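You operate a simulated robot arm through the tools that you are given. There is no shell and no other tool.

Carry out the task below with a simulated two-armed robot. There is one attempt and no reset: what you move stays moved.

Task
Fill the orange barge with grain to the yellow line; shut its hatch.
Fine: push it under the silo, swing the orange chute over the open hold, hold the green FEED lever down; spill none; swing the chute back; the grey barge stays. Where these are worked on the way, their far stop is far enough and under half their travel is too little: orange chute.

It is judged by the outcome, as a careful person would: the job done as asked, and still so three seconds after it is handed in. It fails if anything else is knocked over, pushed out of place, dropped, spilled or broken.

Robot
Two 6-joint arms with fingered hands on one trunk that stands fixed in place. Base frame: the origin is at the foot of the trunk, x ahead of it, y to its left, z up; the work surface is at about z = 0.76. Units: m, degrees, N and s.
The left shoulder is at [0.04, 0.182, 1.317], the right one opposite. With the tool pointing down near the work surface each hand reaches from about 0.48 to 0.82 m from the base axis, measured 20 degrees to its own side. Payload 4.9 kg a hand.
The TCP of each hand is the grasp point between the finger pads, 0.032 m short of the fingertips. In the tool frame z runs along the fingers and y along their closing line. Largest opening 0.2 m; the body of the gripper starts 0.089 m behind the TCP. The gripper is a hand of 4 fingers: y runs from the thumb to the fingers, the wrist lies at [0, 0, -0.252] in the tool frame, and closing takes about 1.5 s.
Orientation is that of the tool frame in the base frame, as [roll, pitch, yaw] about the fixed x, y, z axes, in that order (R = Rz(yaw) Ry(pitch) Rx(roll)). With the fingers straight down and closing along the base's y, the tool's x points along the base's -x, its y along +y and its z along -z.

Tools
- The arms move only by the tool jog_arm. It takes "left_commands", "right_commands" or both (then of equal length, played together; a hand with none holds still); each is a list of rows, each an object of numbers (a shift or turn left out is 0, a gripper value left out holds the last): "rx", "ry", "rz": the turn, a rotation vector about the base's x, y, z in degrees; "tx", "ty", "tz": the shift along the base's x, y, z in m; "gripper": the finger opening in m, from 0 to 0.2. In form: [{"rx": .., "ry": .., "rz": .., "tx": .., "ty": .., "tz": .., "gripper": ..}, ...]. A call has 1 to 20 rows; each row shifts and turns the commanded pose from where the row before left it. Each row takes 0.2 s and may step no farther than 0.05 m and 8.6 degrees from the row before; otherwise, or with a gripper value out of range, the whole call is refused. A pose out of reach is approached as far as the arm can. The call stops where the force on the tool passes 40 N (or 10 N more than at its start, if that is more) or the arm is blocked; 0.2 s more then pass. Each finger travels about 0.153 m/s and halts on what it meets, pressing with about 30 N; the grip force reading is that of the motor and also rises with nothing between the fingers. The clock runs only during rows and for 0.2 s after the last one: add rows that do not move to give the fingers time. The reply holds the time, the measured pose of the TCP, the force on the tool along the base axes, the opening and the grip force, in the units named above and with some noise, with the torque about the TCP (base axes, N m) and any sound that the robot's microphone picked up, and new pictures: "pictures" is both (left out), scene, wrist or none (wrist: the cameras of the hands that moved).
- Cameras (640 x 400 px; columns grow to the right, rows downward): "scene" is now at [0.1066, -0.0136, 1.5423]; the picture's right is [-0.15, -0.99, 0.00], its down [-0.59, 0.09, -0.80] and it looks along [0.79, -0.12, -0.60] (base axes); focal length 214 px, centre (320, 200). "left" rides on the left gripper at [-0.069, -0.069, -0.116] in its tool frame; the picture's right is [0.71, -0.71, 0.00], its down [0.54, 0.54, -0.64] and it looks along [0.45, 0.45, 0.77] (tool axes); focal length 226 px, centre (320, 200). "right" rides on the right gripper at [0.069, -0.069, -0.116] in its tool frame; the picture's right is [0.71, 0.71, 0.00], its down [-0.54, 0.54, -0.64] and it looks along [-0.45, 0.45, 0.77] (tool axes); focal length 226 px, centre (320, 200). There is no depth. A picture from a camera that has moved, and an enlarged one, comes with that camera's place and axes in the base frame and with its lens.
- set_grasp(shape, hand): the hand has 4 fingers and takes this shape, open, in about a second: jaw (thumb against the fingers, like two jaws); tri (thumb and two fingers); tip (a fingertip pinch); poke (one finger out to press); point (the index stretched); flat (the hand flat); cup (the hand cupped); fist (a fist). The gripper value then closes the fingers along that shape, each until it touches; the sizes above hold for jaw. It gives what a move gives, with no picture.
- pan_tilt(pan, tilt): turns the head with the scene camera to pan (to the left, within 86 degrees either way) and tilt (down, from -29 to 69), counted from straight ahead of the robot. It gives what a move gives, and a new picture of the scene camera.
- close_up(camera, box): a new picture of the part [left, top, right, bottom] of that camera's present view, enlarged. The clock stands still meanwhile.
- job_done(): hands the job in; it is judged then, once.

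Nothing tells you positions but the pictures and the camera data. Unless the task says otherwise, let go and move clear before handing in.

The tools are called after "Request:" by a JSON object that holds its "name" and its "arguments". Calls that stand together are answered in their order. jog_arm: Moves the arms, as the interface text tells. Its arguments: {"type":"object","properties":{"left_commands":{"type":"array","items":{"type":"object","properties":{"rx":{"type":"number"},"ry":{"type":"number"},"rz":{"type":"number"},"tx":{"type":"number"},"ty":{"type":"number"},"tz":{"type":"number"},"gripper":{"type":"number"}}}},"right_commands":{"type":"array","items":{"type":"object","properties":{"rx":{"type":"number"},"ry":{"type":"number"},"rz":{"type":"number"},"tx":{"type":"number"},"ty":{"type":"number"},"tz":{"type":"number"},"gripper":{"type":"number"}}}},"pictures":{"type":"string","enum":["both","scene","wrist","none"]}},"required":[]} The other tools are called the same way: set_grasp (shape, hand) gives the hand a shape; pan_tilt (pan, tilt) turns the head that bears the scene camera; close_up (camera, box) takes an enlarged picture of a part of a camera's view; job_done () hands the job in.

At the start:

```text
t: 0.0
left_tool_pos: [0.7354, -0.0409, 1.2298]
left_tcp_rot: [-179.8, 0.3, 158.1]
left_contact_force: [-0.1, -0.2, -0.6]
left_ft_torque: [0.02, 0.0, 0.02]
left_gripper_width: 0.2
left_finger_force: 0.1
left_shape: jaw
right_tool_pos: [0.5057, -0.578, 1.2186]
right_tcp_rot: [180.0, 0.0, 157.8]
right_contact_force: [0.1, -0.3, 0.1]
right_ft_torque: [-0.01, 0.02, 0.02]
right_gripper_width: 0.1998
right_finger_force: 0.1
right_shape: jaw
head pan, tilt: [-8.8, 36.9]
```

scene: 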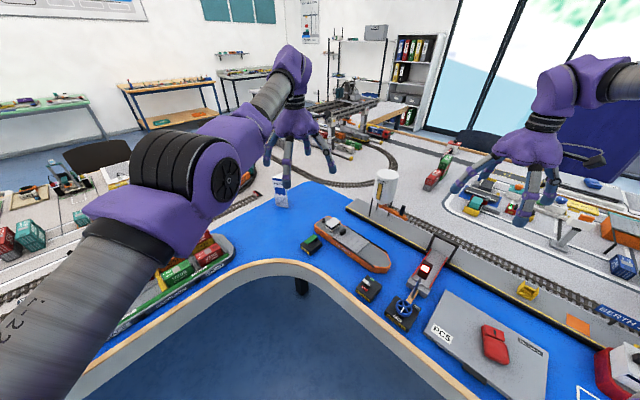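
right: 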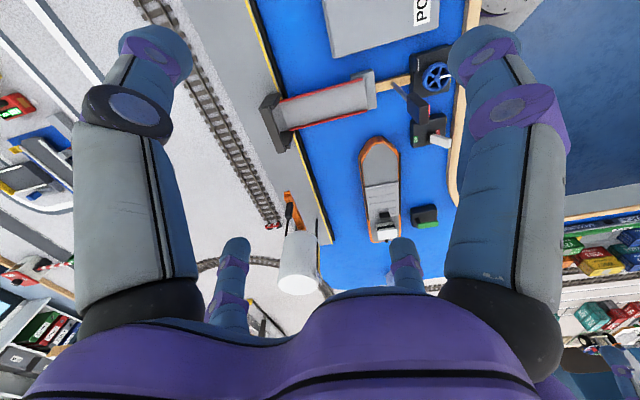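
left: 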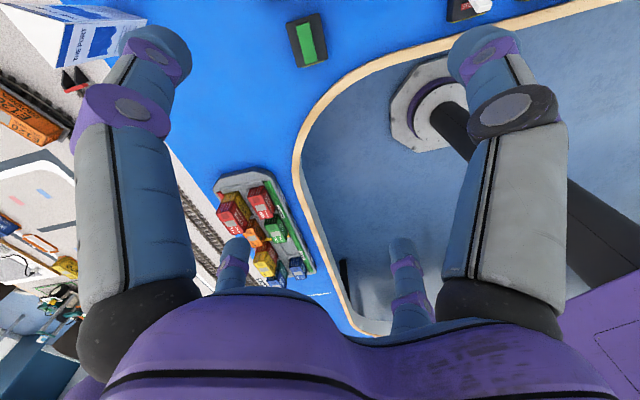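

I see a blue harbour table with an orange-rimmed barge, a silo with an orange chute on the quay, and some control boxes near the front. I'll look closer before I move anything.

Request:
{"name": "close_up", "arguments": {"camera": "scene", "box": [280, 160, 440, 260]}}

Request:
{"name": "close_up", "arguments": {"camera": "scene", "box": [340, 240, 500, 340]}}

Request:
{"name": "close_up", "arguments": {"camera": "right", "box": [240, 60, 480, 300]}}

Request:
{"name": "close_up", "arguments": {"camera": "scene", "box": [440, 240, 640, 400]}}

```text
4.00 times, centred on (360, 210) of scene
camera zoom: at [0.1066, -0.0136, 1.5423], right [-0.15, -0.99, 0.0], down [-0.59, 0.09, -0.8], along [0.79, -0.12, -0.6], focal length 858 px, centre (160, 160)
```

zoom: 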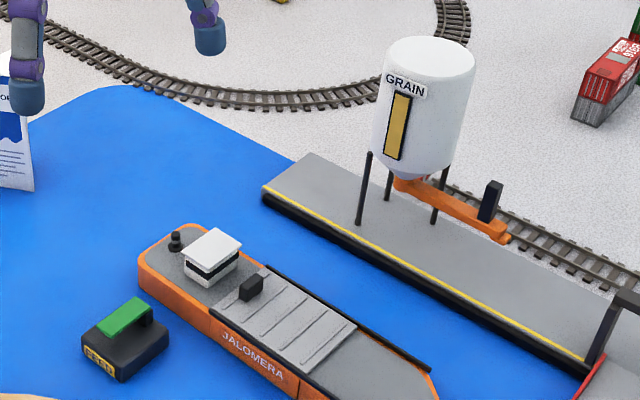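

```text
4.00 times, centred on (420, 290) of scene
camera zoom: at [0.1066, -0.0136, 1.5423], right [-0.15, -0.99, 0.0], down [-0.59, 0.09, -0.8], along [0.79, -0.12, -0.6], focal length 858 px, centre (-80, -160)
```

zoom: 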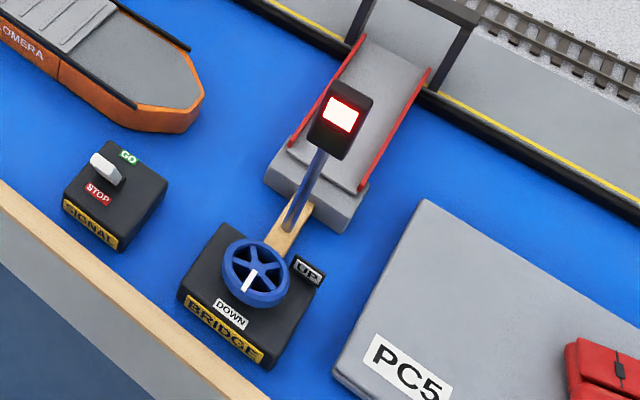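

```text
1.67 times, centred on (360, 180) of right
camera zoom: at [0.4147, -0.6154, 1.3332], right [-0.39, 0.92, 0.0], down [0.71, 0.3, 0.64], along [0.59, 0.25, -0.77], focal length 377 px, centre (253, 233)
```

zoom: 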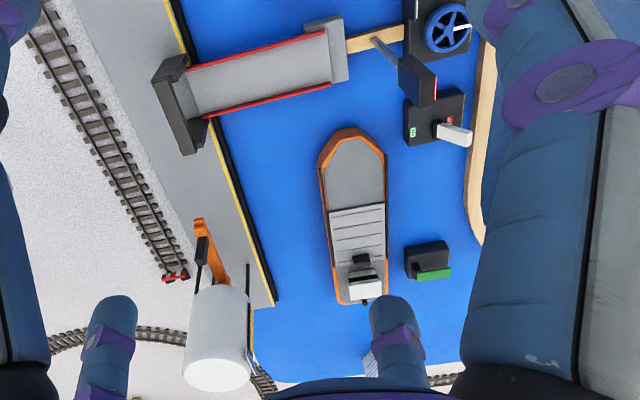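

```text
2.50 times, centred on (540, 320) of scene
camera zoom: at [0.1066, -0.0136, 1.5423], right [-0.15, -0.99, 0.0], down [-0.59, 0.09, -0.8], along [0.79, -0.12, -0.6], focal length 536 px, centre (-230, -100)
```

zoom: 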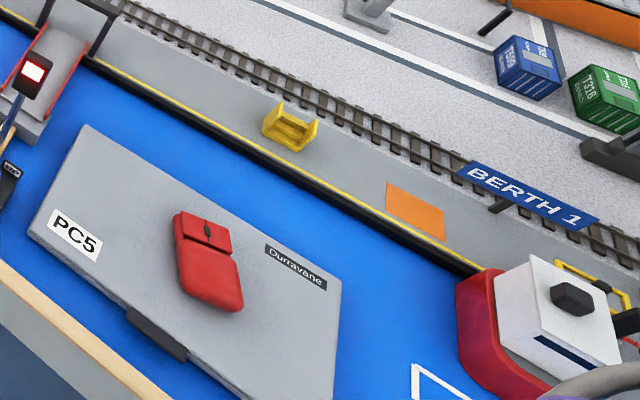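

I need more detail on the barge hatch, the lever and any grey barge. I'll pan the head and zoom in.

Request:
{"name": "close_up", "arguments": {"camera": "scene", "box": [310, 205, 400, 280]}}

Request:
{"name": "close_up", "arguments": {"camera": "left", "box": [180, 0, 360, 300]}}

Request:
{"name": "pan_tilt", "arguments": {"pan": -5, "tilt": 55}}

```text
5.33 times, centred on (355, 242) of scene
camera zoom: at [0.1066, -0.0136, 1.5423], right [-0.15, -0.99, 0.0], down [-0.59, 0.09, -0.8], along [0.79, -0.12, -0.6], focal length 1144 px, centre (133, -27)
```

zoom: 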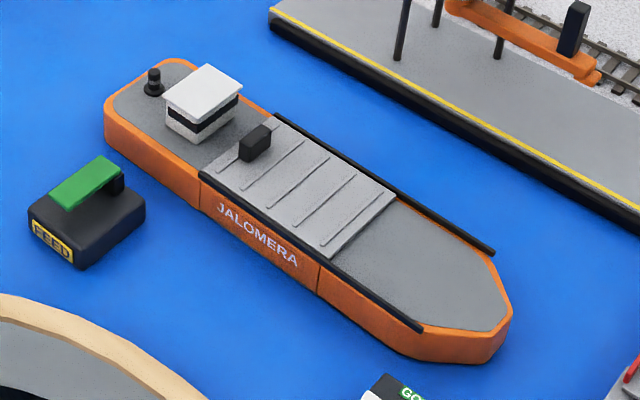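

```text
1.33 times, centred on (270, 150) of left
camera zoom: at [0.773, -0.1308, 1.3466], right [-0.92, -0.39, 0.0], down [-0.3, 0.71, 0.64], along [-0.25, 0.59, -0.77], focal length 301 px, centre (387, 267)
```

zoom: 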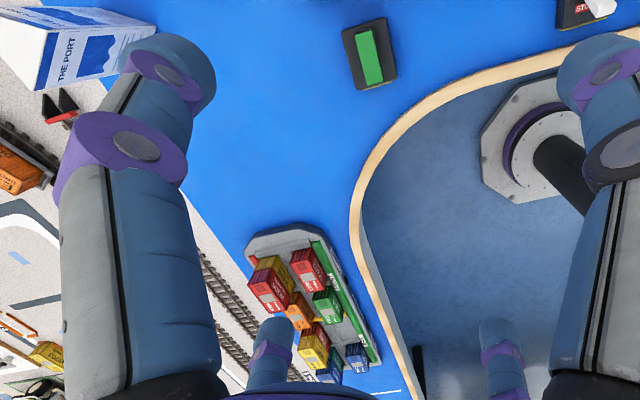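

```text
t: 0.8
left_tool_pos: [0.7354, -0.0417, 1.2307]
left_tcp_rot: [-179.8, 0.2, 158.2]
left_contact_force: [0.5, -0.1, -0.1]
left_ft_torque: [-0.01, 0.0, 0.0]
left_gripper_width: 0.2
left_finger_force: 0.0
left_shape: jaw
right_tool_pos: [0.5053, -0.5763, 1.2175]
right_tcp_rot: [-180.0, -0.1, 157.8]
right_contact_force: [-0.3, -0.6, 0.1]
right_ft_torque: [0.01, 0.0, 0.0]
right_gripper_width: 0.1997
right_finger_force: 0.0
right_shape: jaw
head pan, tilt: [-5.0, 55.0]
```

scene: 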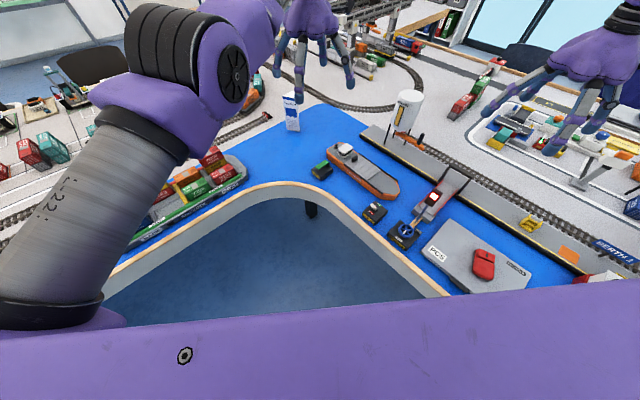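

The barge's ribbed hatch appears to be closed, with a black handle, and it probably slides on the rails toward the bow. I'll aim the head at the work area and try a fingertip pinch on the right hand to learn its shape.

Request:
{"name": "set_grasp", "arguments": {"hand": "right", "shape": "tip"}}

Request:
{"name": "pan_tilt", "arguments": {"pan": -18, "tilt": 38}}

Request:
{"name": "close_up", "arguments": {"camera": "right", "box": [0, 0, 640, 400]}}

Request:
{"name": "close_up", "arguments": {"camera": "scene", "box": [400, 0, 640, 200]}}

Request:
{"name": "close_up", "arguments": {"camera": "scene", "box": [240, 140, 400, 260]}}

```text
t: 1.7
left_tool_pos: [0.7341, -0.0422, 1.2297]
left_tcp_rot: [-179.9, 0.3, 158.1]
left_contact_force: [0.4, 0.4, -0.1]
left_ft_torque: [-0.02, -0.04, 0.0]
left_gripper_width: 0.1999
left_finger_force: 0.0
left_shape: jaw
right_tool_pos: [0.5059, -0.5763, 1.2167]
right_tcp_rot: [-180.0, -0.1, 157.9]
right_contact_force: [-0.2, 0.1, -0.4]
right_ft_torque: [-0.01, 0.04, 0.0]
right_gripper_width: 0.1998
right_finger_force: 0.1
right_shape: tip
head pan, tilt: [-5.0, 55.0]
```

```text
t: 2.5
left_tool_pos: [0.7352, -0.0404, 1.2301]
left_tcp_rot: [-179.7, 0.2, 158.1]
left_contact_force: [-0.6, -0.1, 0.1]
left_ft_torque: [-0.03, -0.01, 0.01]
left_gripper_width: 0.1995
left_finger_force: 0.1
left_shape: jaw
right_tool_pos: [0.5061, -0.5771, 1.2183]
right_tcp_rot: [-180.0, 0.0, 157.8]
right_contact_force: [-0.8, 0.0, 0.2]
right_ft_torque: [-0.05, -0.01, -0.01]
right_gripper_width: 0.1997
right_finger_force: 0.0
right_shape: tip
head pan, tilt: [-18.0, 38.0]
```

scene: 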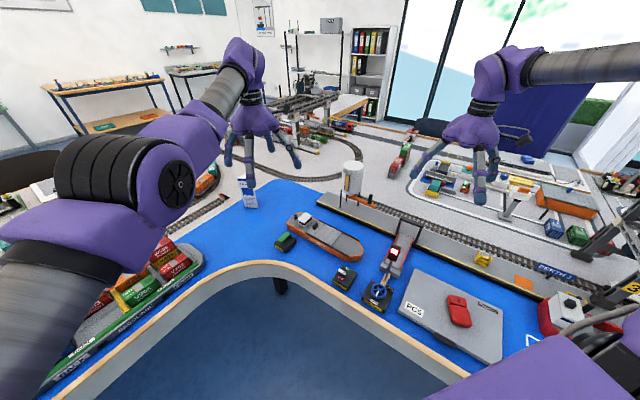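

```text
1.00 times, centred on (320, 200) of right (not enlarged: the box is as wide or as high as the picture)
camera zoom: at [0.4147, -0.6154, 1.3332], right [-0.39, 0.92, 0.0], down [0.71, 0.3, 0.64], along [0.59, 0.25, -0.77], focal length 226 px, centre (320, 200)
```

zoom: 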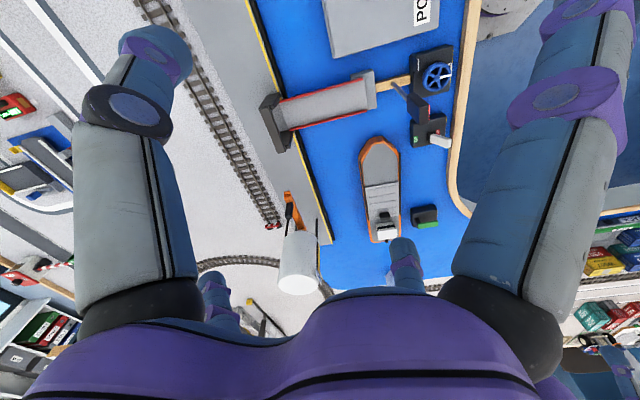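

```text
2.00 times, centred on (520, 100) of scene
camera zoom: at [0.1027, -0.0268, 1.5406], right [-0.31, -0.95, 0.0], down [-0.59, 0.19, -0.79], along [0.75, -0.24, -0.62], focal length 429 px, centre (-80, 400)
```

zoom: 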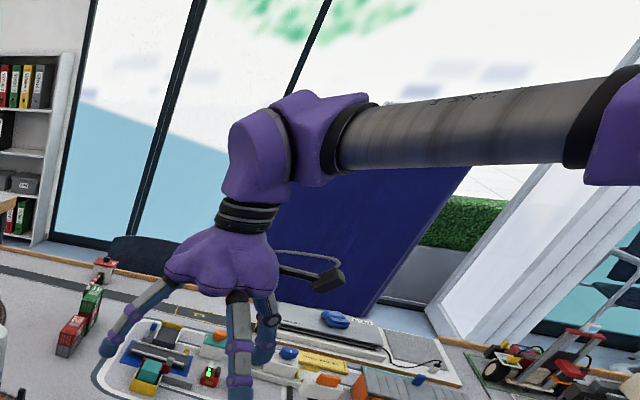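

```text
3.33 times, centred on (320, 200) of scene
camera zoom: at [0.1027, -0.0268, 1.5406], right [-0.31, -0.95, 0.0], down [-0.59, 0.19, -0.79], along [0.75, -0.24, -0.62], focal length 715 px, centre (320, 200)
```

zoom: 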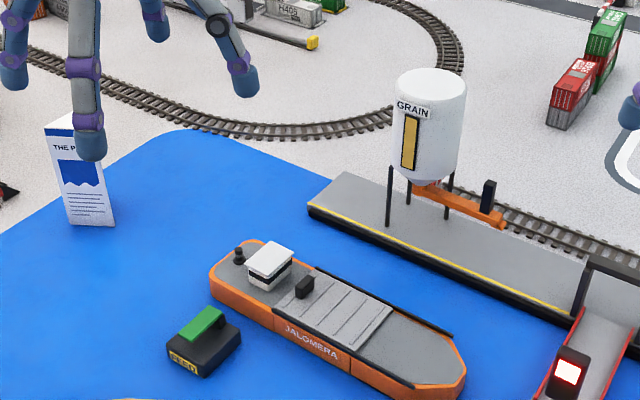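

The hand is a four-fingered claw. I'll close it in the tip shape in free air to see where the fingertips meet.

Request:
{"name": "jog_arm", "arguments": {"right_commands": [{"gripper": 0.02}, {}, {}, {}, {}, {}, {}, {}], "pictures": "wrist"}}

Request:
{"name": "close_up", "arguments": {"camera": "scene", "box": [390, 60, 550, 220]}}

Request:
{"name": "set_grasp", "arguments": {"hand": "right", "shape": "poke"}}

Request:
{"name": "close_up", "arguments": {"camera": "right", "box": [0, 0, 640, 400]}}

Request:
{"name": "close_up", "arguments": {"camera": "scene", "box": [390, 60, 550, 220]}}

```text
t: 4.3
left_tool_pos: [0.7346, -0.0414, 1.2306]
left_tcp_rot: [-179.8, 0.2, 158.1]
left_contact_force: [-0.3, 0.1, 0.1]
left_ft_torque: [0.0, 0.02, -0.02]
left_gripper_width: 0.1998
left_finger_force: 0.0
left_shape: jaw
right_tool_pos: [0.5059, -0.577, 1.2181]
right_tcp_rot: [-180.0, 0.1, 157.7]
right_contact_force: [-0.3, -0.7, 0.5]
right_ft_torque: [0.0, -0.02, 0.02]
right_gripper_width: 0.0205
right_finger_force: 0.1
right_shape: tip
head pan, tilt: [-18.0, 38.0]
camera right: at [0.4147, -0.6154, 1.3332], right [-0.39, 0.92, 0.0], down [0.71, 0.3, 0.64], along [0.59, 0.25, -0.77], focal length 226 px, centre (320, 200)
```

right: 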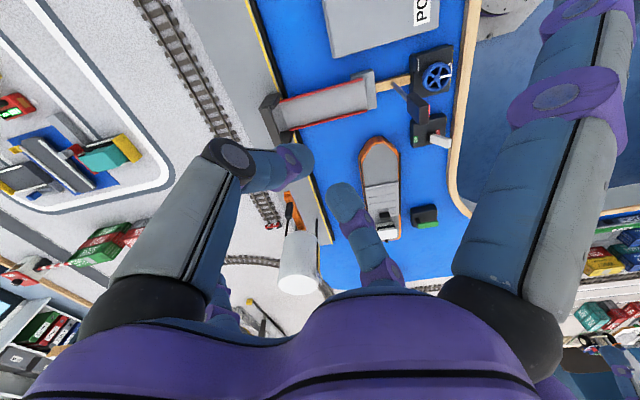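

```text
2.50 times, centred on (470, 140) of scene
camera zoom: at [0.1027, -0.0269, 1.5406], right [-0.31, -0.95, 0.0], down [-0.59, 0.19, -0.79], along [0.75, -0.24, -0.62], focal length 536 px, centre (-55, 350)
```

zoom: 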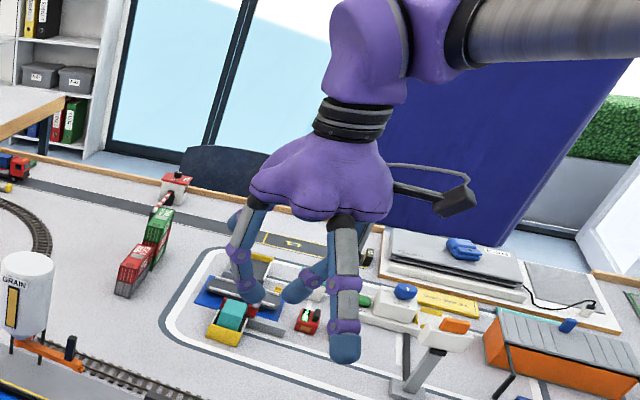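

```text
t: 5.2
left_tool_pos: [0.7347, -0.041, 1.2303]
left_tcp_rot: [-179.8, 0.2, 158.1]
left_contact_force: [-0.1, 0.7, -0.6]
left_ft_torque: [0.02, 0.02, 0.0]
left_gripper_width: 0.1998
left_finger_force: 0.1
left_shape: jaw
right_tool_pos: [0.506, -0.5771, 1.2176]
right_tcp_rot: [-180.0, 0.0, 157.9]
right_contact_force: [1.0, 0.4, -0.1]
right_ft_torque: [0.01, 0.01, 0.02]
right_gripper_width: 0.0002
right_finger_force: 0.1
right_shape: poke
head pan, tilt: [-18.0, 38.0]
```

```text
1.00 times, centred on (320, 200) of right (not enlarged: the box is as wide or as high as the picture)
camera zoom: at [0.4147, -0.6154, 1.3332], right [-0.39, 0.92, 0.0], down [0.71, 0.3, 0.64], along [0.59, 0.25, -0.77], focal length 226 px, centre (320, 200)
```

zoom: 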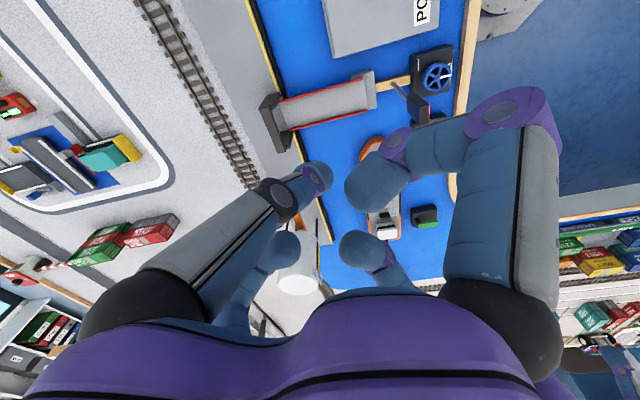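

```text
2.50 times, centred on (470, 140) of scene
camera zoom: at [0.1027, -0.0269, 1.5406], right [-0.31, -0.95, 0.0], down [-0.59, 0.19, -0.79], along [0.75, -0.24, -0.62], focal length 536 px, centre (-55, 350)
```

zoom: 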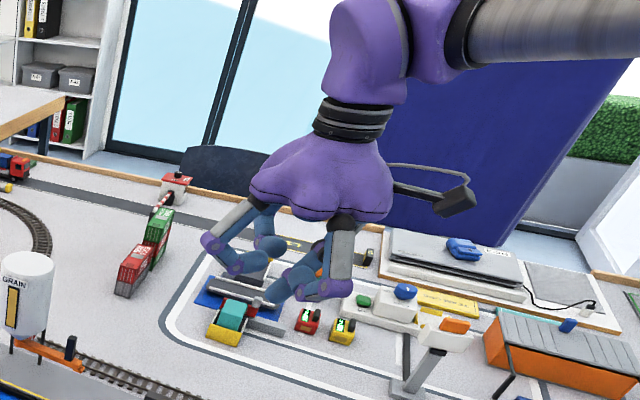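

The poke shape looks curled. I'll wait for it to settle, then compare it with 'point' and 'fist'.

Request:
{"name": "jog_arm", "arguments": {"right_commands": [{"gripper": 0.2}, {}, {}, {}, {}, {}, {}, {}], "pictures": "wrist"}}

Request:
{"name": "close_up", "arguments": {"camera": "scene", "box": [390, 60, 550, 220]}}

Request:
{"name": "set_grasp", "arguments": {"hand": "right", "shape": "point"}}

Request:
{"name": "close_up", "arguments": {"camera": "right", "box": [0, 0, 640, 400]}}

Request:
{"name": "close_up", "arguments": {"camera": "scene", "box": [390, 60, 550, 220]}}

```text
t: 7.0
left_tool_pos: [0.735, -0.0398, 1.23]
left_tcp_rot: [-179.8, 0.2, 158.1]
left_contact_force: [-0.2, 0.3, 1.2]
left_ft_torque: [-0.02, 0.0, 0.04]
left_gripper_width: 0.1997
left_finger_force: 0.0
left_shape: jaw
right_tool_pos: [0.5061, -0.5768, 1.2196]
right_tcp_rot: [-180.0, 0.0, 157.8]
right_contact_force: [0.8, 0.6, -0.3]
right_ft_torque: [-0.02, 0.01, -0.03]
right_gripper_width: 0.0
right_finger_force: 0.1
right_shape: poke
head pan, tilt: [-18.0, 38.0]
camera right: at [0.4147, -0.6154, 1.3332], right [-0.39, 0.92, 0.0], down [0.71, 0.3, 0.64], along [0.59, 0.25, -0.77], focal length 226 px, centre (320, 200)
```

right: 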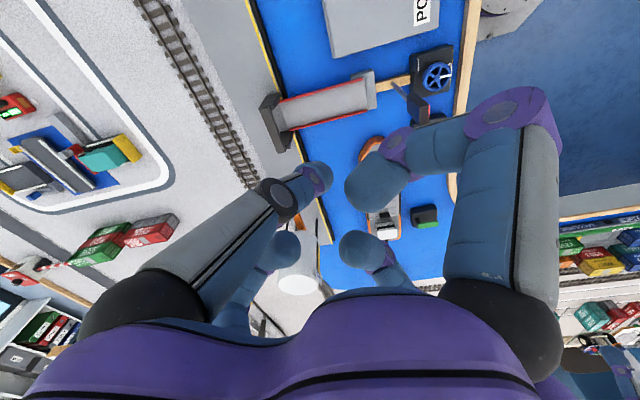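

```text
2.50 times, centred on (470, 140) of scene
camera zoom: at [0.1027, -0.0269, 1.5406], right [-0.31, -0.95, 0.0], down [-0.59, 0.19, -0.79], along [0.75, -0.24, -0.62], focal length 536 px, centre (-55, 350)
```

zoom: 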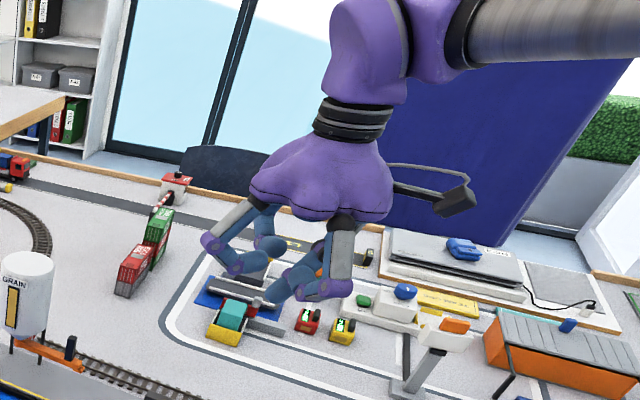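

```text
t: 7.9
left_tool_pos: [0.7358, -0.0412, 1.2305]
left_tcp_rot: [-179.7, 0.2, 158.1]
left_contact_force: [0.3, 0.2, 0.5]
left_ft_torque: [0.0, 0.01, 0.0]
left_gripper_width: 0.1999
left_finger_force: 0.1
left_shape: jaw
right_tool_pos: [0.506, -0.5761, 1.217]
right_tcp_rot: [-179.9, 0.0, 157.7]
right_contact_force: [-0.8, -0.1, -0.1]
right_ft_torque: [0.0, -0.01, 0.02]
right_gripper_width: 0.1956
right_finger_force: 0.0
right_shape: point
head pan, tilt: [-18.0, 38.0]
```

```text
1.00 times, centred on (320, 200) of right (not enlarged: the box is as wide or as high as the picture)
camera zoom: at [0.4147, -0.6154, 1.3332], right [-0.39, 0.92, 0.0], down [0.71, 0.3, 0.64], along [0.59, 0.25, -0.77], focal length 226 px, centre (320, 200)
```

zoom: 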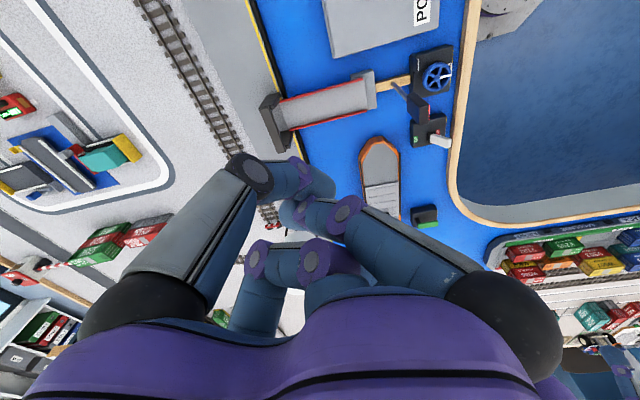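

```text
2.50 times, centred on (470, 140) of scene
camera zoom: at [0.1027, -0.0269, 1.5406], right [-0.31, -0.95, 0.0], down [-0.59, 0.19, -0.79], along [0.75, -0.24, -0.62], focal length 536 px, centre (-55, 350)
```

zoom: 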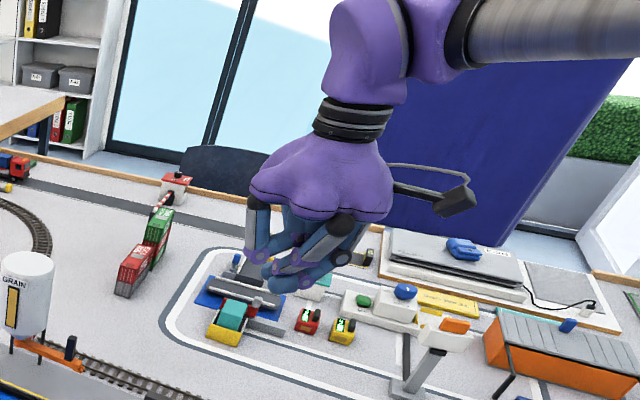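

The 'point' shape may still be settling, so I'll wait and look again.

Request:
{"name": "jog_arm", "arguments": {"right_commands": [{}, {}, {}, {}, {}, {}], "pictures": "wrist"}}

Request:
{"name": "close_up", "arguments": {"camera": "scene", "box": [390, 60, 550, 220]}}

Request:
{"name": "set_grasp", "arguments": {"hand": "right", "shape": "fist"}}

Request:
{"name": "jog_arm", "arguments": {"right_commands": [{}, {}, {}, {}, {}, {}], "pictures": "wrist"}}

Request:
{"name": "close_up", "arguments": {"camera": "scene", "box": [390, 60, 550, 220]}}

```text
t: 9.3
left_tool_pos: [0.7355, -0.0409, 1.2297]
left_tcp_rot: [-179.8, 0.1, 158.1]
left_contact_force: [-0.2, 0.8, -0.4]
left_ft_torque: [0.0, 0.02, -0.01]
left_gripper_width: 0.2
left_finger_force: 0.1
left_shape: jaw
right_tool_pos: [0.5062, -0.5771, 1.2178]
right_tcp_rot: [180.0, 0.0, 157.9]
right_contact_force: [-0.8, -0.5, 0.9]
right_ft_torque: [0.04, -0.06, 0.01]
right_gripper_width: 0.1955
right_finger_force: 0.1
right_shape: point
head pan, tilt: [-18.0, 38.0]
camera right: at [0.4147, -0.6154, 1.3332], right [-0.39, 0.92, 0.0], down [0.71, 0.3, 0.64], along [0.59, 0.25, -0.77], focal length 226 px, centre (320, 200)
```

right: 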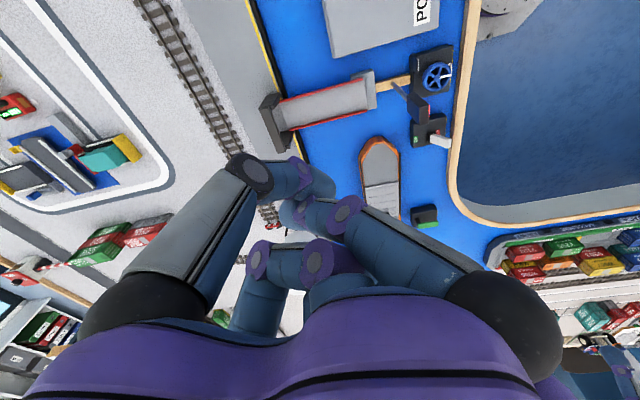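

```text
2.50 times, centred on (470, 140) of scene
camera zoom: at [0.1027, -0.0269, 1.5406], right [-0.31, -0.95, 0.0], down [-0.59, 0.19, -0.79], along [0.75, -0.24, -0.62], focal length 536 px, centre (-55, 350)
```

zoom: 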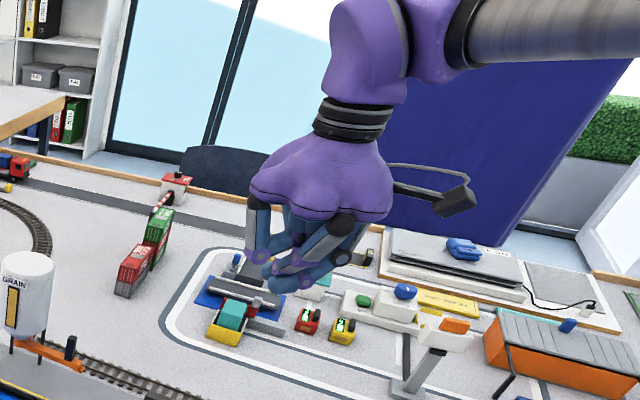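

```text
t: 10.2
left_tool_pos: [0.7356, -0.0413, 1.2302]
left_tcp_rot: [-179.8, 0.1, 158.1]
left_contact_force: [-0.2, 0.2, 0.3]
left_ft_torque: [0.01, -0.02, 0.01]
left_gripper_width: 0.1997
left_finger_force: 0.1
left_shape: jaw
right_tool_pos: [0.5066, -0.5766, 1.2183]
right_tcp_rot: [180.0, 0.0, 157.8]
right_contact_force: [-1.5, -1.5, 0.1]
right_ft_torque: [-0.01, -0.01, -0.01]
right_gripper_width: 0.0002
right_finger_force: 0.0
right_shape: fist
head pan, tilt: [-18.0, 38.0]
```

```text
t: 11.6
left_tool_pos: [0.7361, -0.0412, 1.2315]
left_tcp_rot: [-179.8, 0.2, 158.1]
left_contact_force: [0.1, 0.8, -0.1]
left_ft_torque: [-0.01, 0.02, -0.04]
left_gripper_width: 0.1997
left_finger_force: 0.2
left_shape: jaw
right_tool_pos: [0.5057, -0.5759, 1.2184]
right_tcp_rot: [180.0, -0.1, 157.7]
right_contact_force: [0.1, -0.2, 0.3]
right_ft_torque: [-0.02, -0.01, 0.04]
right_gripper_width: 0.0
right_finger_force: 0.0
right_shape: fist
head pan, tilt: [-18.0, 38.0]
camera right: at [0.4147, -0.6154, 1.3332], right [-0.39, 0.92, 0.0], down [0.71, 0.3, 0.64], along [0.59, 0.25, -0.77], focal length 226 px, centre (320, 200)
```

right: 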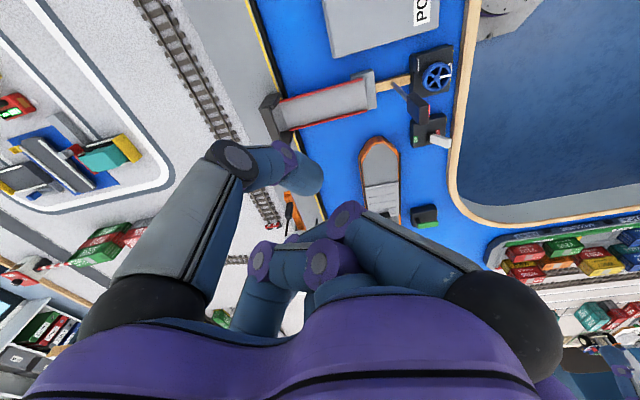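

```text
2.50 times, centred on (470, 140) of scene
camera zoom: at [0.1027, -0.0269, 1.5406], right [-0.31, -0.95, 0.0], down [-0.59, 0.19, -0.79], along [0.75, -0.24, -0.62], focal length 536 px, centre (-55, 350)
```

zoom: 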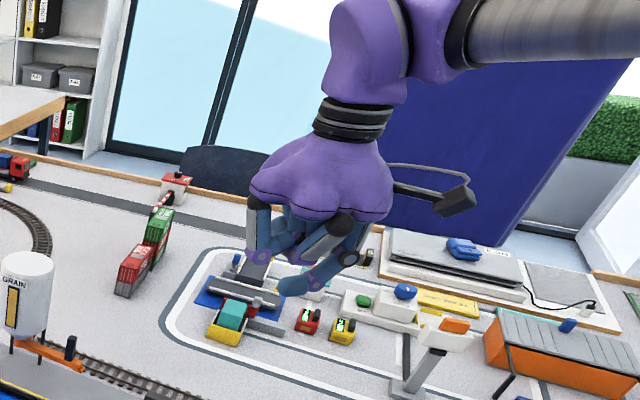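

The fist and poke shapes aren't thin. I'll check how 'jaw' and 'tri' look when nearly closed.

Request:
{"name": "set_grasp", "arguments": {"hand": "right", "shape": "jaw"}}

Request:
{"name": "jog_arm", "arguments": {"right_commands": [{"gripper": 0.0}, {}, {}, {}, {}, {}, {}, {}], "pictures": "wrist"}}

Request:
{"name": "close_up", "arguments": {"camera": "scene", "box": [390, 60, 550, 220]}}

Request:
{"name": "set_grasp", "arguments": {"hand": "right", "shape": "tri"}}

Request:
{"name": "jog_arm", "arguments": {"right_commands": [{"gripper": 0.0}, {}, {}, {}, {}, {}, {}, {}], "pictures": "wrist"}}

Request:
{"name": "close_up", "arguments": {"camera": "scene", "box": [390, 60, 550, 220]}}

```text
t: 12.5
left_tool_pos: [0.7346, -0.0406, 1.2301]
left_tcp_rot: [-179.7, 0.2, 158.1]
left_contact_force: [0.2, -0.5, 0.4]
left_ft_torque: [0.03, 0.01, 0.02]
left_gripper_width: 0.1996
left_finger_force: 0.0
left_shape: jaw
right_tool_pos: [0.5058, -0.5765, 1.2173]
right_tcp_rot: [-179.9, -0.1, 157.8]
right_contact_force: [0.9, -0.2, -0.4]
right_ft_torque: [-0.03, -0.01, 0.01]
right_gripper_width: 0.2001
right_finger_force: 0.0
right_shape: jaw
head pan, tilt: [-18.0, 38.0]
```

```text
t: 14.3
left_tool_pos: [0.7348, -0.0396, 1.2302]
left_tcp_rot: [-179.7, 0.2, 158.2]
left_contact_force: [1.1, 0.4, -0.1]
left_ft_torque: [0.0, -0.01, 0.02]
left_gripper_width: 0.1998
left_finger_force: 0.1
left_shape: jaw
right_tool_pos: [0.5063, -0.5775, 1.2162]
right_tcp_rot: [180.0, -0.1, 157.8]
right_contact_force: [0.2, -0.7, 0.1]
right_ft_torque: [0.04, 0.0, 0.04]
right_gripper_width: 0.0
right_finger_force: 29.8
right_shape: jaw
head pan, tilt: [-18.0, 38.0]
camera right: at [0.4147, -0.6154, 1.3332], right [-0.39, 0.92, 0.0], down [0.71, 0.3, 0.64], along [0.59, 0.25, -0.77], focal length 226 px, centre (320, 200)
```

right: 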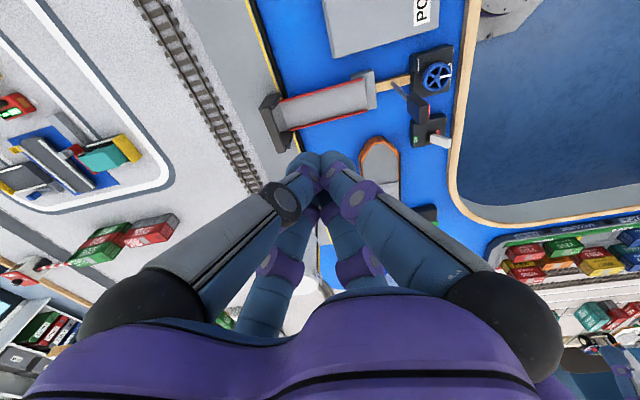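

```text
2.50 times, centred on (470, 140) of scene
camera zoom: at [0.1027, -0.0269, 1.5406], right [-0.31, -0.95, 0.0], down [-0.59, 0.19, -0.79], along [0.75, -0.24, -0.62], focal length 536 px, centre (-55, 350)
```

zoom: 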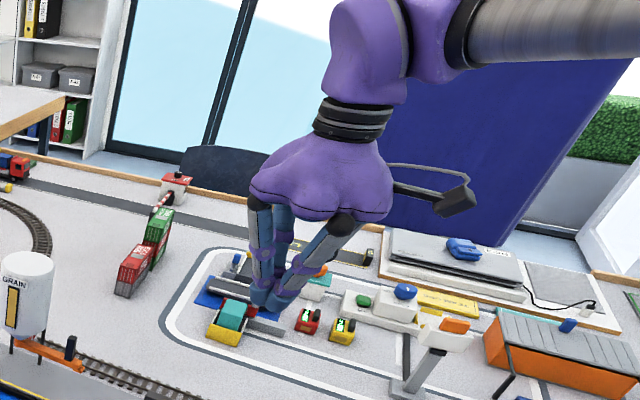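

```text
t: 15.2
left_tool_pos: [0.7354, -0.0411, 1.2308]
left_tcp_rot: [-179.8, 0.2, 158.1]
left_contact_force: [0.5, 0.6, 0.6]
left_ft_torque: [0.02, 0.03, -0.01]
left_gripper_width: 0.1998
left_finger_force: 0.0
left_shape: jaw
right_tool_pos: [0.5068, -0.5762, 1.2171]
right_tcp_rot: [179.9, -0.1, 157.9]
right_contact_force: [-0.7, 1.7, 0.2]
right_ft_torque: [-0.01, 0.02, 0.02]
right_gripper_width: 0.2
right_finger_force: 0.0
right_shape: tri
head pan, tilt: [-18.0, 38.0]
```

```text
t: 17.0
left_tool_pos: [0.7347, -0.0402, 1.2301]
left_tcp_rot: [-179.7, 0.1, 158.1]
left_contact_force: [0.5, 0.3, -0.3]
left_ft_torque: [0.02, 0.02, -0.02]
left_gripper_width: 0.1996
left_finger_force: 0.0
left_shape: jaw
right_tool_pos: [0.5068, -0.5772, 1.2173]
right_tcp_rot: [180.0, 0.0, 157.8]
right_contact_force: [-0.3, -0.7, 0.6]
right_ft_torque: [0.01, -0.01, 0.01]
right_gripper_width: 0.0
right_finger_force: 29.7
right_shape: tri
head pan, tilt: [-18.0, 38.0]
camera right: at [0.4147, -0.6154, 1.3332], right [-0.39, 0.92, 0.0], down [0.71, 0.3, 0.64], along [0.59, 0.25, -0.77], focal length 226 px, centre (320, 200)
```

right: 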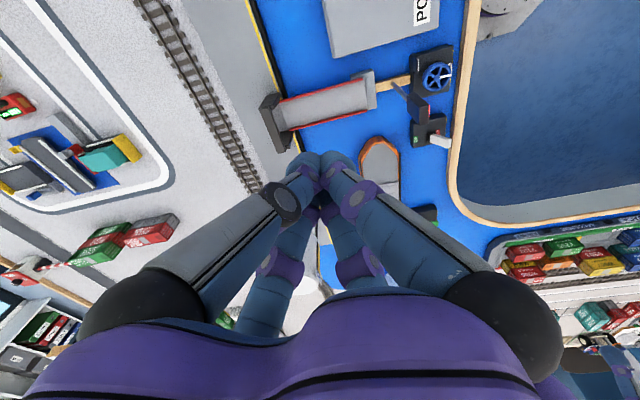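

```text
2.50 times, centred on (470, 140) of scene
camera zoom: at [0.1027, -0.0269, 1.5406], right [-0.31, -0.95, 0.0], down [-0.59, 0.19, -0.79], along [0.75, -0.24, -0.62], focal length 536 px, centre (-55, 350)
```

zoom: 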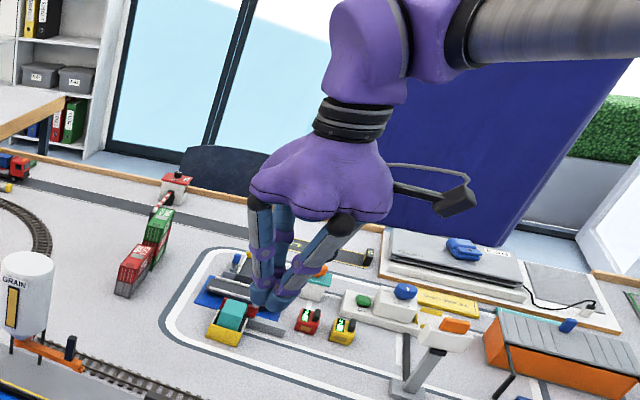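

The jaw shape closes into a compact beak with its fingers at ±x and ±y. I'll move the left hand aside and bring the right hand, still high, toward the barge for a closer look.

Request:
{"name": "jog_arm", "arguments": {"left_commands": [{"tx": -0.003, "ty": 0.015}, {"tx": -0.003, "ty": 0.015}, {"tx": -0.003, "ty": 0.015}, {"tx": -0.003, "ty": 0.015}, {"tx": -0.003, "ty": 0.015}, {"tx": -0.003, "ty": 0.015}, {"tx": -0.003, "ty": 0.015}, {"tx": -0.003, "ty": 0.015}, {"tx": -0.003, "ty": 0.015}, {"tx": -0.003, "ty": 0.015}], "right_commands": [{"tx": 0.02, "ty": 0.02, "tz": 0.0}, {"tx": 0.02, "ty": 0.02, "tz": 0.0}, {"tx": 0.02, "ty": 0.02, "tz": 0.0}, {"tx": 0.02, "ty": 0.02, "tz": 0.0}, {"tx": 0.02, "ty": 0.02, "tz": 0.0}, {"tx": 0.02, "ty": 0.02, "tz": 0.0}, {"tx": 0.02, "ty": 0.02, "tz": 0.0}, {"tx": 0.02, "ty": 0.02, "tz": 0.0}, {"tx": 0.02, "ty": 0.02, "tz": 0.0}, {"tx": 0.02, "ty": 0.02, "tz": 0.0}]}}

Request:
{"name": "close_up", "arguments": {"camera": "right", "box": [240, 0, 560, 200]}}

```text
t: 19.2
left_tool_pos: [0.7713, 0.0896, 1.248]
left_tcp_rot: [-179.7, 0.1, 158.1]
left_contact_force: [-1.1, -0.4, 0.2]
left_ft_torque: [-0.02, 0.02, 0.04]
left_gripper_width: 0.1999
left_finger_force: 0.0
left_shape: jaw
left hand out of reach, approached as far as the arm can: row 1, 2, 3, 4, 5, 6, 7, 8, 9, 10
right_tool_pos: [0.5776, -0.4871, 1.196]
right_tcp_rot: [180.0, 0.0, 157.8]
right_contact_force: [-0.2, -0.3, 0.4]
right_ft_torque: [-0.04, 0.02, 0.01]
right_gripper_width: 0.0
right_finger_force: 29.6
right_shape: tri
right hand out of reach, approached as far as the arm can: row 4, 5, 6, 7, 8, 9, 10
head pan, tilt: [-18.0, 38.0]
camera right: at [0.4865, -0.526, 1.3105], right [-0.39, 0.92, 0.0], down [0.71, 0.3, 0.64], along [0.59, 0.25, -0.76], focal length 226 px, centre (320, 200)
camera left: at [0.8095, -0.0012, 1.3628], right [-0.92, -0.39, 0.0], down [-0.3, 0.71, 0.64], along [-0.25, 0.59, -0.77], focal length 226 px, centre (320, 200)
```

scene: 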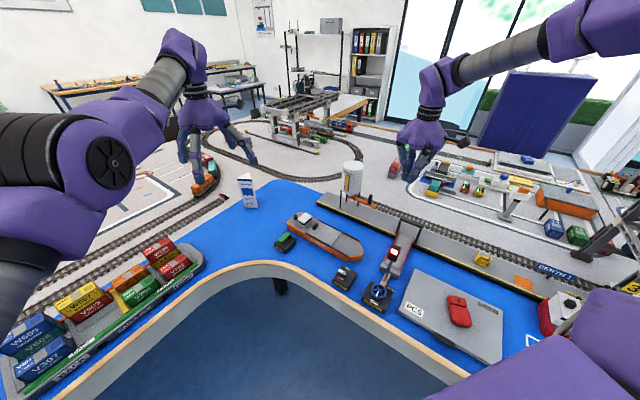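
right: 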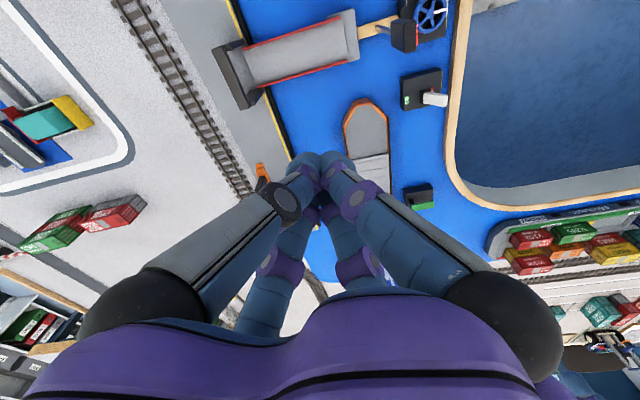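
left: 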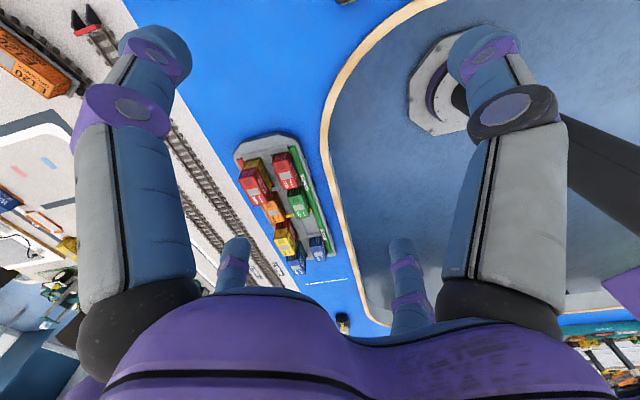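

```text
2.00 times, centred on (400, 100) of right
camera zoom: at [0.4865, -0.526, 1.3105], right [-0.39, 0.92, 0.0], down [0.71, 0.3, 0.64], along [0.59, 0.25, -0.76], focal length 452 px, centre (160, 400)
```

zoom: 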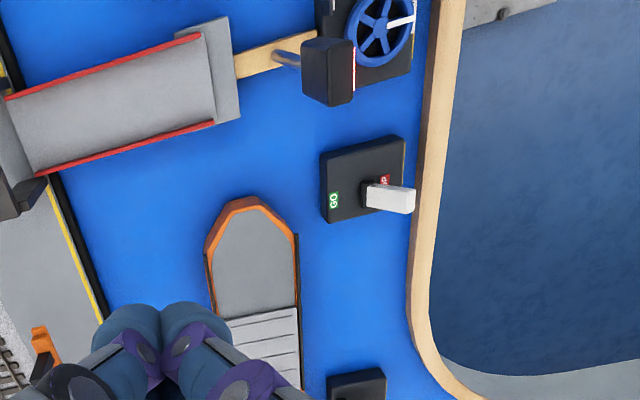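

Reach at height is limited, so I'll check how the commanded pose behaves and then come down toward the barge.

Request:
{"name": "jog_arm", "arguments": {"right_commands": [{"tz": -0.02}], "pictures": "none"}}

```text
t: 19.6
left_tool_pos: [0.77, 0.0883, 1.2473]
left_tcp_rot: [-179.8, 0.1, 158.1]
left_contact_force: [0.3, -0.7, 0.6]
left_ft_torque: [0.04, -0.03, 0.01]
left_gripper_width: 0.2001
left_finger_force: 0.1
left_shape: jaw
right_tool_pos: [0.5781, -0.4856, 1.1761]
right_tcp_rot: [-179.9, 0.0, 157.8]
right_contact_force: [-0.2, -0.3, 1.2]
right_ft_torque: [-0.02, 0.01, -0.01]
right_gripper_width: 0.0002
right_finger_force: 30.0
right_shape: tri
head pan, tilt: [-18.0, 38.0]
```

Each call starts from the actual pose. Next I'll bring the right hand down and over toward the barge, at z≈1.02.

Request:
{"name": "jog_arm", "arguments": {"right_commands": [{"tz": -0.03}, {"tx": 0.01, "ty": 0.02, "tz": -0.03}, {"tx": 0.02, "ty": 0.03, "tz": -0.03}, {"tx": 0.02, "ty": 0.03, "tz": -0.03}, {"tx": 0.02, "ty": 0.03, "tz": -0.02}, {"tx": 0.03, "ty": 0.03, "tz": -0.01}, {"tx": 0.03, "ty": 0.03}, {"tx": 0.03, "ty": 0.02}, {"tx": 0.03, "ty": 0.02}]}}

Request:
{"name": "close_up", "arguments": {"camera": "right", "box": [200, 0, 440, 200]}}

Request:
{"name": "close_up", "arguments": {"camera": "scene", "box": [260, 140, 420, 260]}}

```text
t: 21.6
left_tool_pos: [0.7705, 0.0887, 1.2464]
left_tcp_rot: [-179.8, 0.1, 158.1]
left_contact_force: [-0.7, -0.3, -0.5]
left_ft_torque: [-0.02, 0.0, -0.02]
left_gripper_width: 0.1999
left_finger_force: 0.1
left_shape: jaw
right_tool_pos: [0.5674, -0.4575, 1.0311]
right_tcp_rot: [179.8, 0.1, 157.8]
right_contact_force: [0.7, -0.3, -0.8]
right_ft_torque: [0.01, -0.01, 0.01]
right_gripper_width: 0.0
right_finger_force: 30.2
right_shape: tri
right hand out of reach, approached as far as the arm can: row 2, 3, 4, 5, 6, 7, 8, 9
head pan, tilt: [-18.0, 38.0]
camera right: at [0.4752, -0.4958, 1.1452], right [-0.39, 0.92, 0.0], down [0.7, 0.3, 0.65], along [0.59, 0.25, -0.76], focal length 226 px, centre (320, 200)
```

scene: 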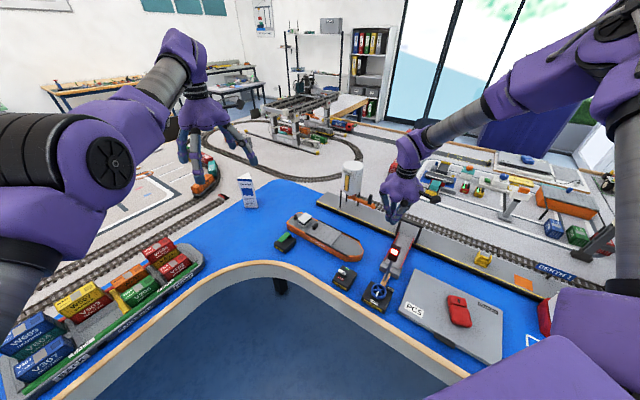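
right: 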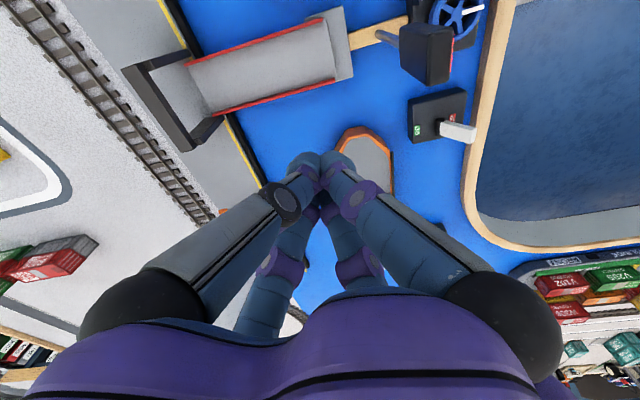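

```text
2.00 times, centred on (320, 100) of right
camera zoom: at [0.4752, -0.4958, 1.1452], right [-0.39, 0.92, 0.0], down [0.7, 0.3, 0.65], along [0.59, 0.25, -0.76], focal length 452 px, centre (320, 400)
```

zoom: 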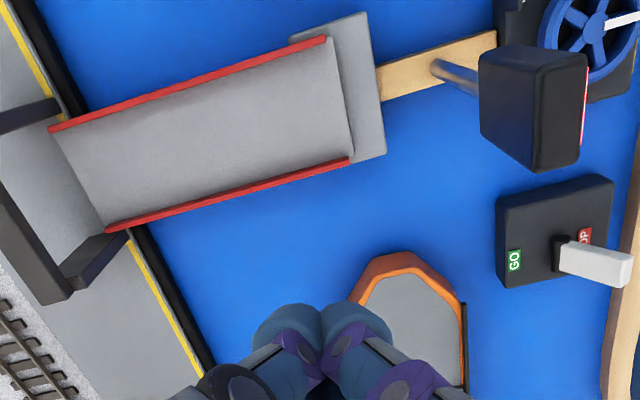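

```text
3.33 times, centred on (340, 200) of scene
camera zoom: at [0.1028, -0.0269, 1.5406], right [-0.31, -0.95, 0.0], down [-0.59, 0.19, -0.79], along [0.75, -0.24, -0.62], focal length 715 px, centre (253, 200)
```

zoom: 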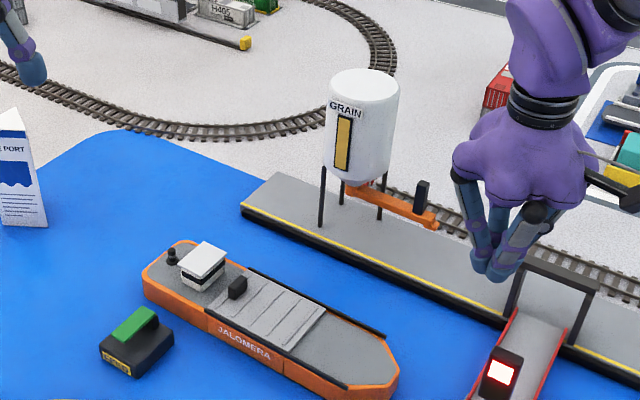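

Reach is failing oddly here, possibly on a wrist-joint limit. I'll test small separate steps.

Request:
{"name": "jog_arm", "arguments": {"right_commands": [{"ty": 0.03}], "pictures": "none"}}

Request:
{"name": "jog_arm", "arguments": {"right_commands": [{"tx": 0.03}], "pictures": "none"}}

Request:
{"name": "jog_arm", "arguments": {"right_commands": [{"rz": 8}, {"rz": 8}], "pictures": "none"}}

Request:
{"name": "jog_arm", "arguments": {"right_commands": [{"tx": 0.03}], "pictures": "none"}}

```text
t: 22.0
left_tool_pos: [0.7712, 0.0881, 1.2464]
left_tcp_rot: [-179.8, 0.0, 158.1]
left_contact_force: [0.3, -0.1, 0.0]
left_ft_torque: [0.03, 0.01, -0.01]
left_gripper_width: 0.1998
left_finger_force: 0.1
left_shape: jaw
right_tool_pos: [0.552, -0.4407, 1.0313]
right_tcp_rot: [179.9, 0.1, 157.8]
right_contact_force: [-0.4, 0.3, -0.8]
right_ft_torque: [0.01, 0.0, 0.02]
right_gripper_width: 0.0
right_finger_force: 29.9
right_shape: tri
right hand out of reach, approached as far as the arm can: row 1
head pan, tilt: [-18.0, 38.0]
```

```text
t: 22.4
left_tool_pos: [0.7722, 0.0867, 1.2462]
left_tcp_rot: [-179.8, 0.1, 158.1]
left_contact_force: [-0.3, -0.4, -1.0]
left_ft_torque: [0.01, 0.02, -0.02]
left_gripper_width: 0.1998
left_finger_force: 0.1
left_shape: jaw
right_tool_pos: [0.5681, -0.4561, 1.0325]
right_tcp_rot: [179.9, 0.1, 157.9]
right_contact_force: [0.8, -0.1, 0.0]
right_ft_torque: [0.05, 0.01, 0.02]
right_gripper_width: 0.0002
right_finger_force: 30.3
right_shape: tri
right hand out of reach, approached as far as the arm can: row 1
head pan, tilt: [-18.0, 38.0]
```

```text
t: 23.0
left_tool_pos: [0.7714, 0.0884, 1.2462]
left_tcp_rot: [-179.9, 0.1, 158.0]
left_contact_force: [-0.1, 0.4, 0.0]
left_ft_torque: [0.0, -0.01, 0.04]
left_gripper_width: 0.1996
left_finger_force: 0.0
left_shape: jaw
right_tool_pos: [0.5681, -0.4594, 1.0335]
right_tcp_rot: [-180.0, 0.1, 173.9]
right_contact_force: [0.3, 0.1, 0.2]
right_ft_torque: [-0.01, -0.02, 0.0]
right_gripper_width: 0.0
right_finger_force: 30.3
right_shape: tri
head pan, tilt: [-18.0, 38.0]
```

```text
t: 23.4
left_tool_pos: [0.7709, 0.0876, 1.247]
left_tcp_rot: [-179.8, 0.1, 158.1]
left_contact_force: [0.0, 0.2, -0.2]
left_ft_torque: [0.01, -0.01, 0.01]
left_gripper_width: 0.1995
left_finger_force: 0.0
left_shape: jaw
right_tool_pos: [0.5822, -0.4725, 1.0345]
right_tcp_rot: [179.9, 0.0, 173.9]
right_contact_force: [0.0, -0.2, -0.8]
right_ft_torque: [0.02, 0.01, 0.0]
right_gripper_width: 0.0
right_finger_force: 30.0
right_shape: tri
right hand out of reach, approached as far as the arm can: row 1
head pan, tilt: [-18.0, 38.0]
```

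There's a reach boundary along the (+x,+y) direction. I'll try other yaws and heights, still well above everything, to find which joint is limiting.

Request:
{"name": "jog_arm", "arguments": {"right_commands": [{"rz": 8}, {"rz": 8}, {"rz": 8}, {"tx": 0.02, "ty": 0.02}], "pictures": "none"}}

Request:
{"name": "jog_arm", "arguments": {"right_commands": [{"tz": -0.03}, {"tx": 0.02, "ty": 0.02}], "pictures": "none"}}

Request:
{"name": "jog_arm", "arguments": {"right_commands": [{"rx": 8}, {"rx": 8}, {"tx": 0.02, "ty": 0.02}], "pictures": "scene"}}

```text
t: 24.4
left_tool_pos: [0.7714, 0.0886, 1.2467]
left_tcp_rot: [-179.8, 0.1, 158.1]
left_contact_force: [-0.4, 0.3, 1.0]
left_ft_torque: [-0.04, 0.01, 0.01]
left_gripper_width: 0.1999
left_finger_force: 0.0
left_shape: jaw
right_tool_pos: [0.5814, -0.4735, 1.0346]
right_tcp_rot: [180.0, 0.0, -162.1]
right_contact_force: [0.2, -0.7, -1.3]
right_ft_torque: [0.01, -0.03, 0.0]
right_gripper_width: 0.0
right_finger_force: 29.9
right_shape: tri
right hand out of reach, approached as far as the arm can: row 4
head pan, tilt: [-18.0, 38.0]
```

```text
t: 25.0
left_tool_pos: [0.7714, 0.0889, 1.2462]
left_tcp_rot: [-179.9, 0.1, 158.1]
left_contact_force: [0.6, 0.2, 0.7]
left_ft_torque: [0.0, 0.01, 0.0]
left_gripper_width: 0.1999
left_finger_force: 0.0
left_shape: jaw
right_tool_pos: [0.5807, -0.4758, 1.0037]
right_tcp_rot: [-180.0, 0.0, -162.3]
right_contact_force: [0.1, 0.1, 0.1]
right_ft_torque: [0.04, 0.0, 0.01]
right_gripper_width: 0.0001
right_finger_force: 30.3
right_shape: tri
right hand out of reach, approached as far as the arm can: row 2
head pan, tilt: [-18.0, 38.0]
```

```text
t: 25.8
left_tool_pos: [0.7718, 0.0881, 1.2466]
left_tcp_rot: [-179.8, 0.0, 158.2]
left_contact_force: [-0.7, -0.7, 0.8]
left_ft_torque: [0.01, -0.01, 0.01]
left_gripper_width: 0.1995
left_finger_force: 0.0
left_shape: jaw
right_tool_pos: [0.6004, -0.4557, 1.0067]
right_tcp_rot: [164.6, 4.9, -162.8]
right_contact_force: [0.3, -0.1, -0.8]
right_ft_torque: [0.02, 0.01, 0.0]
right_gripper_width: 0.0
right_finger_force: 30.3
right_shape: tri
head pan, tilt: [-18.0, 38.0]
```

scene: 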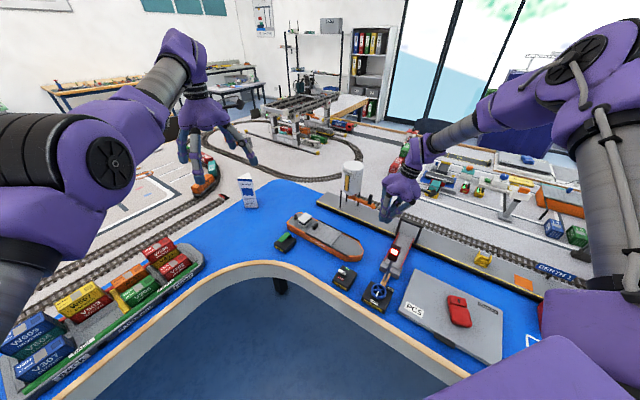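

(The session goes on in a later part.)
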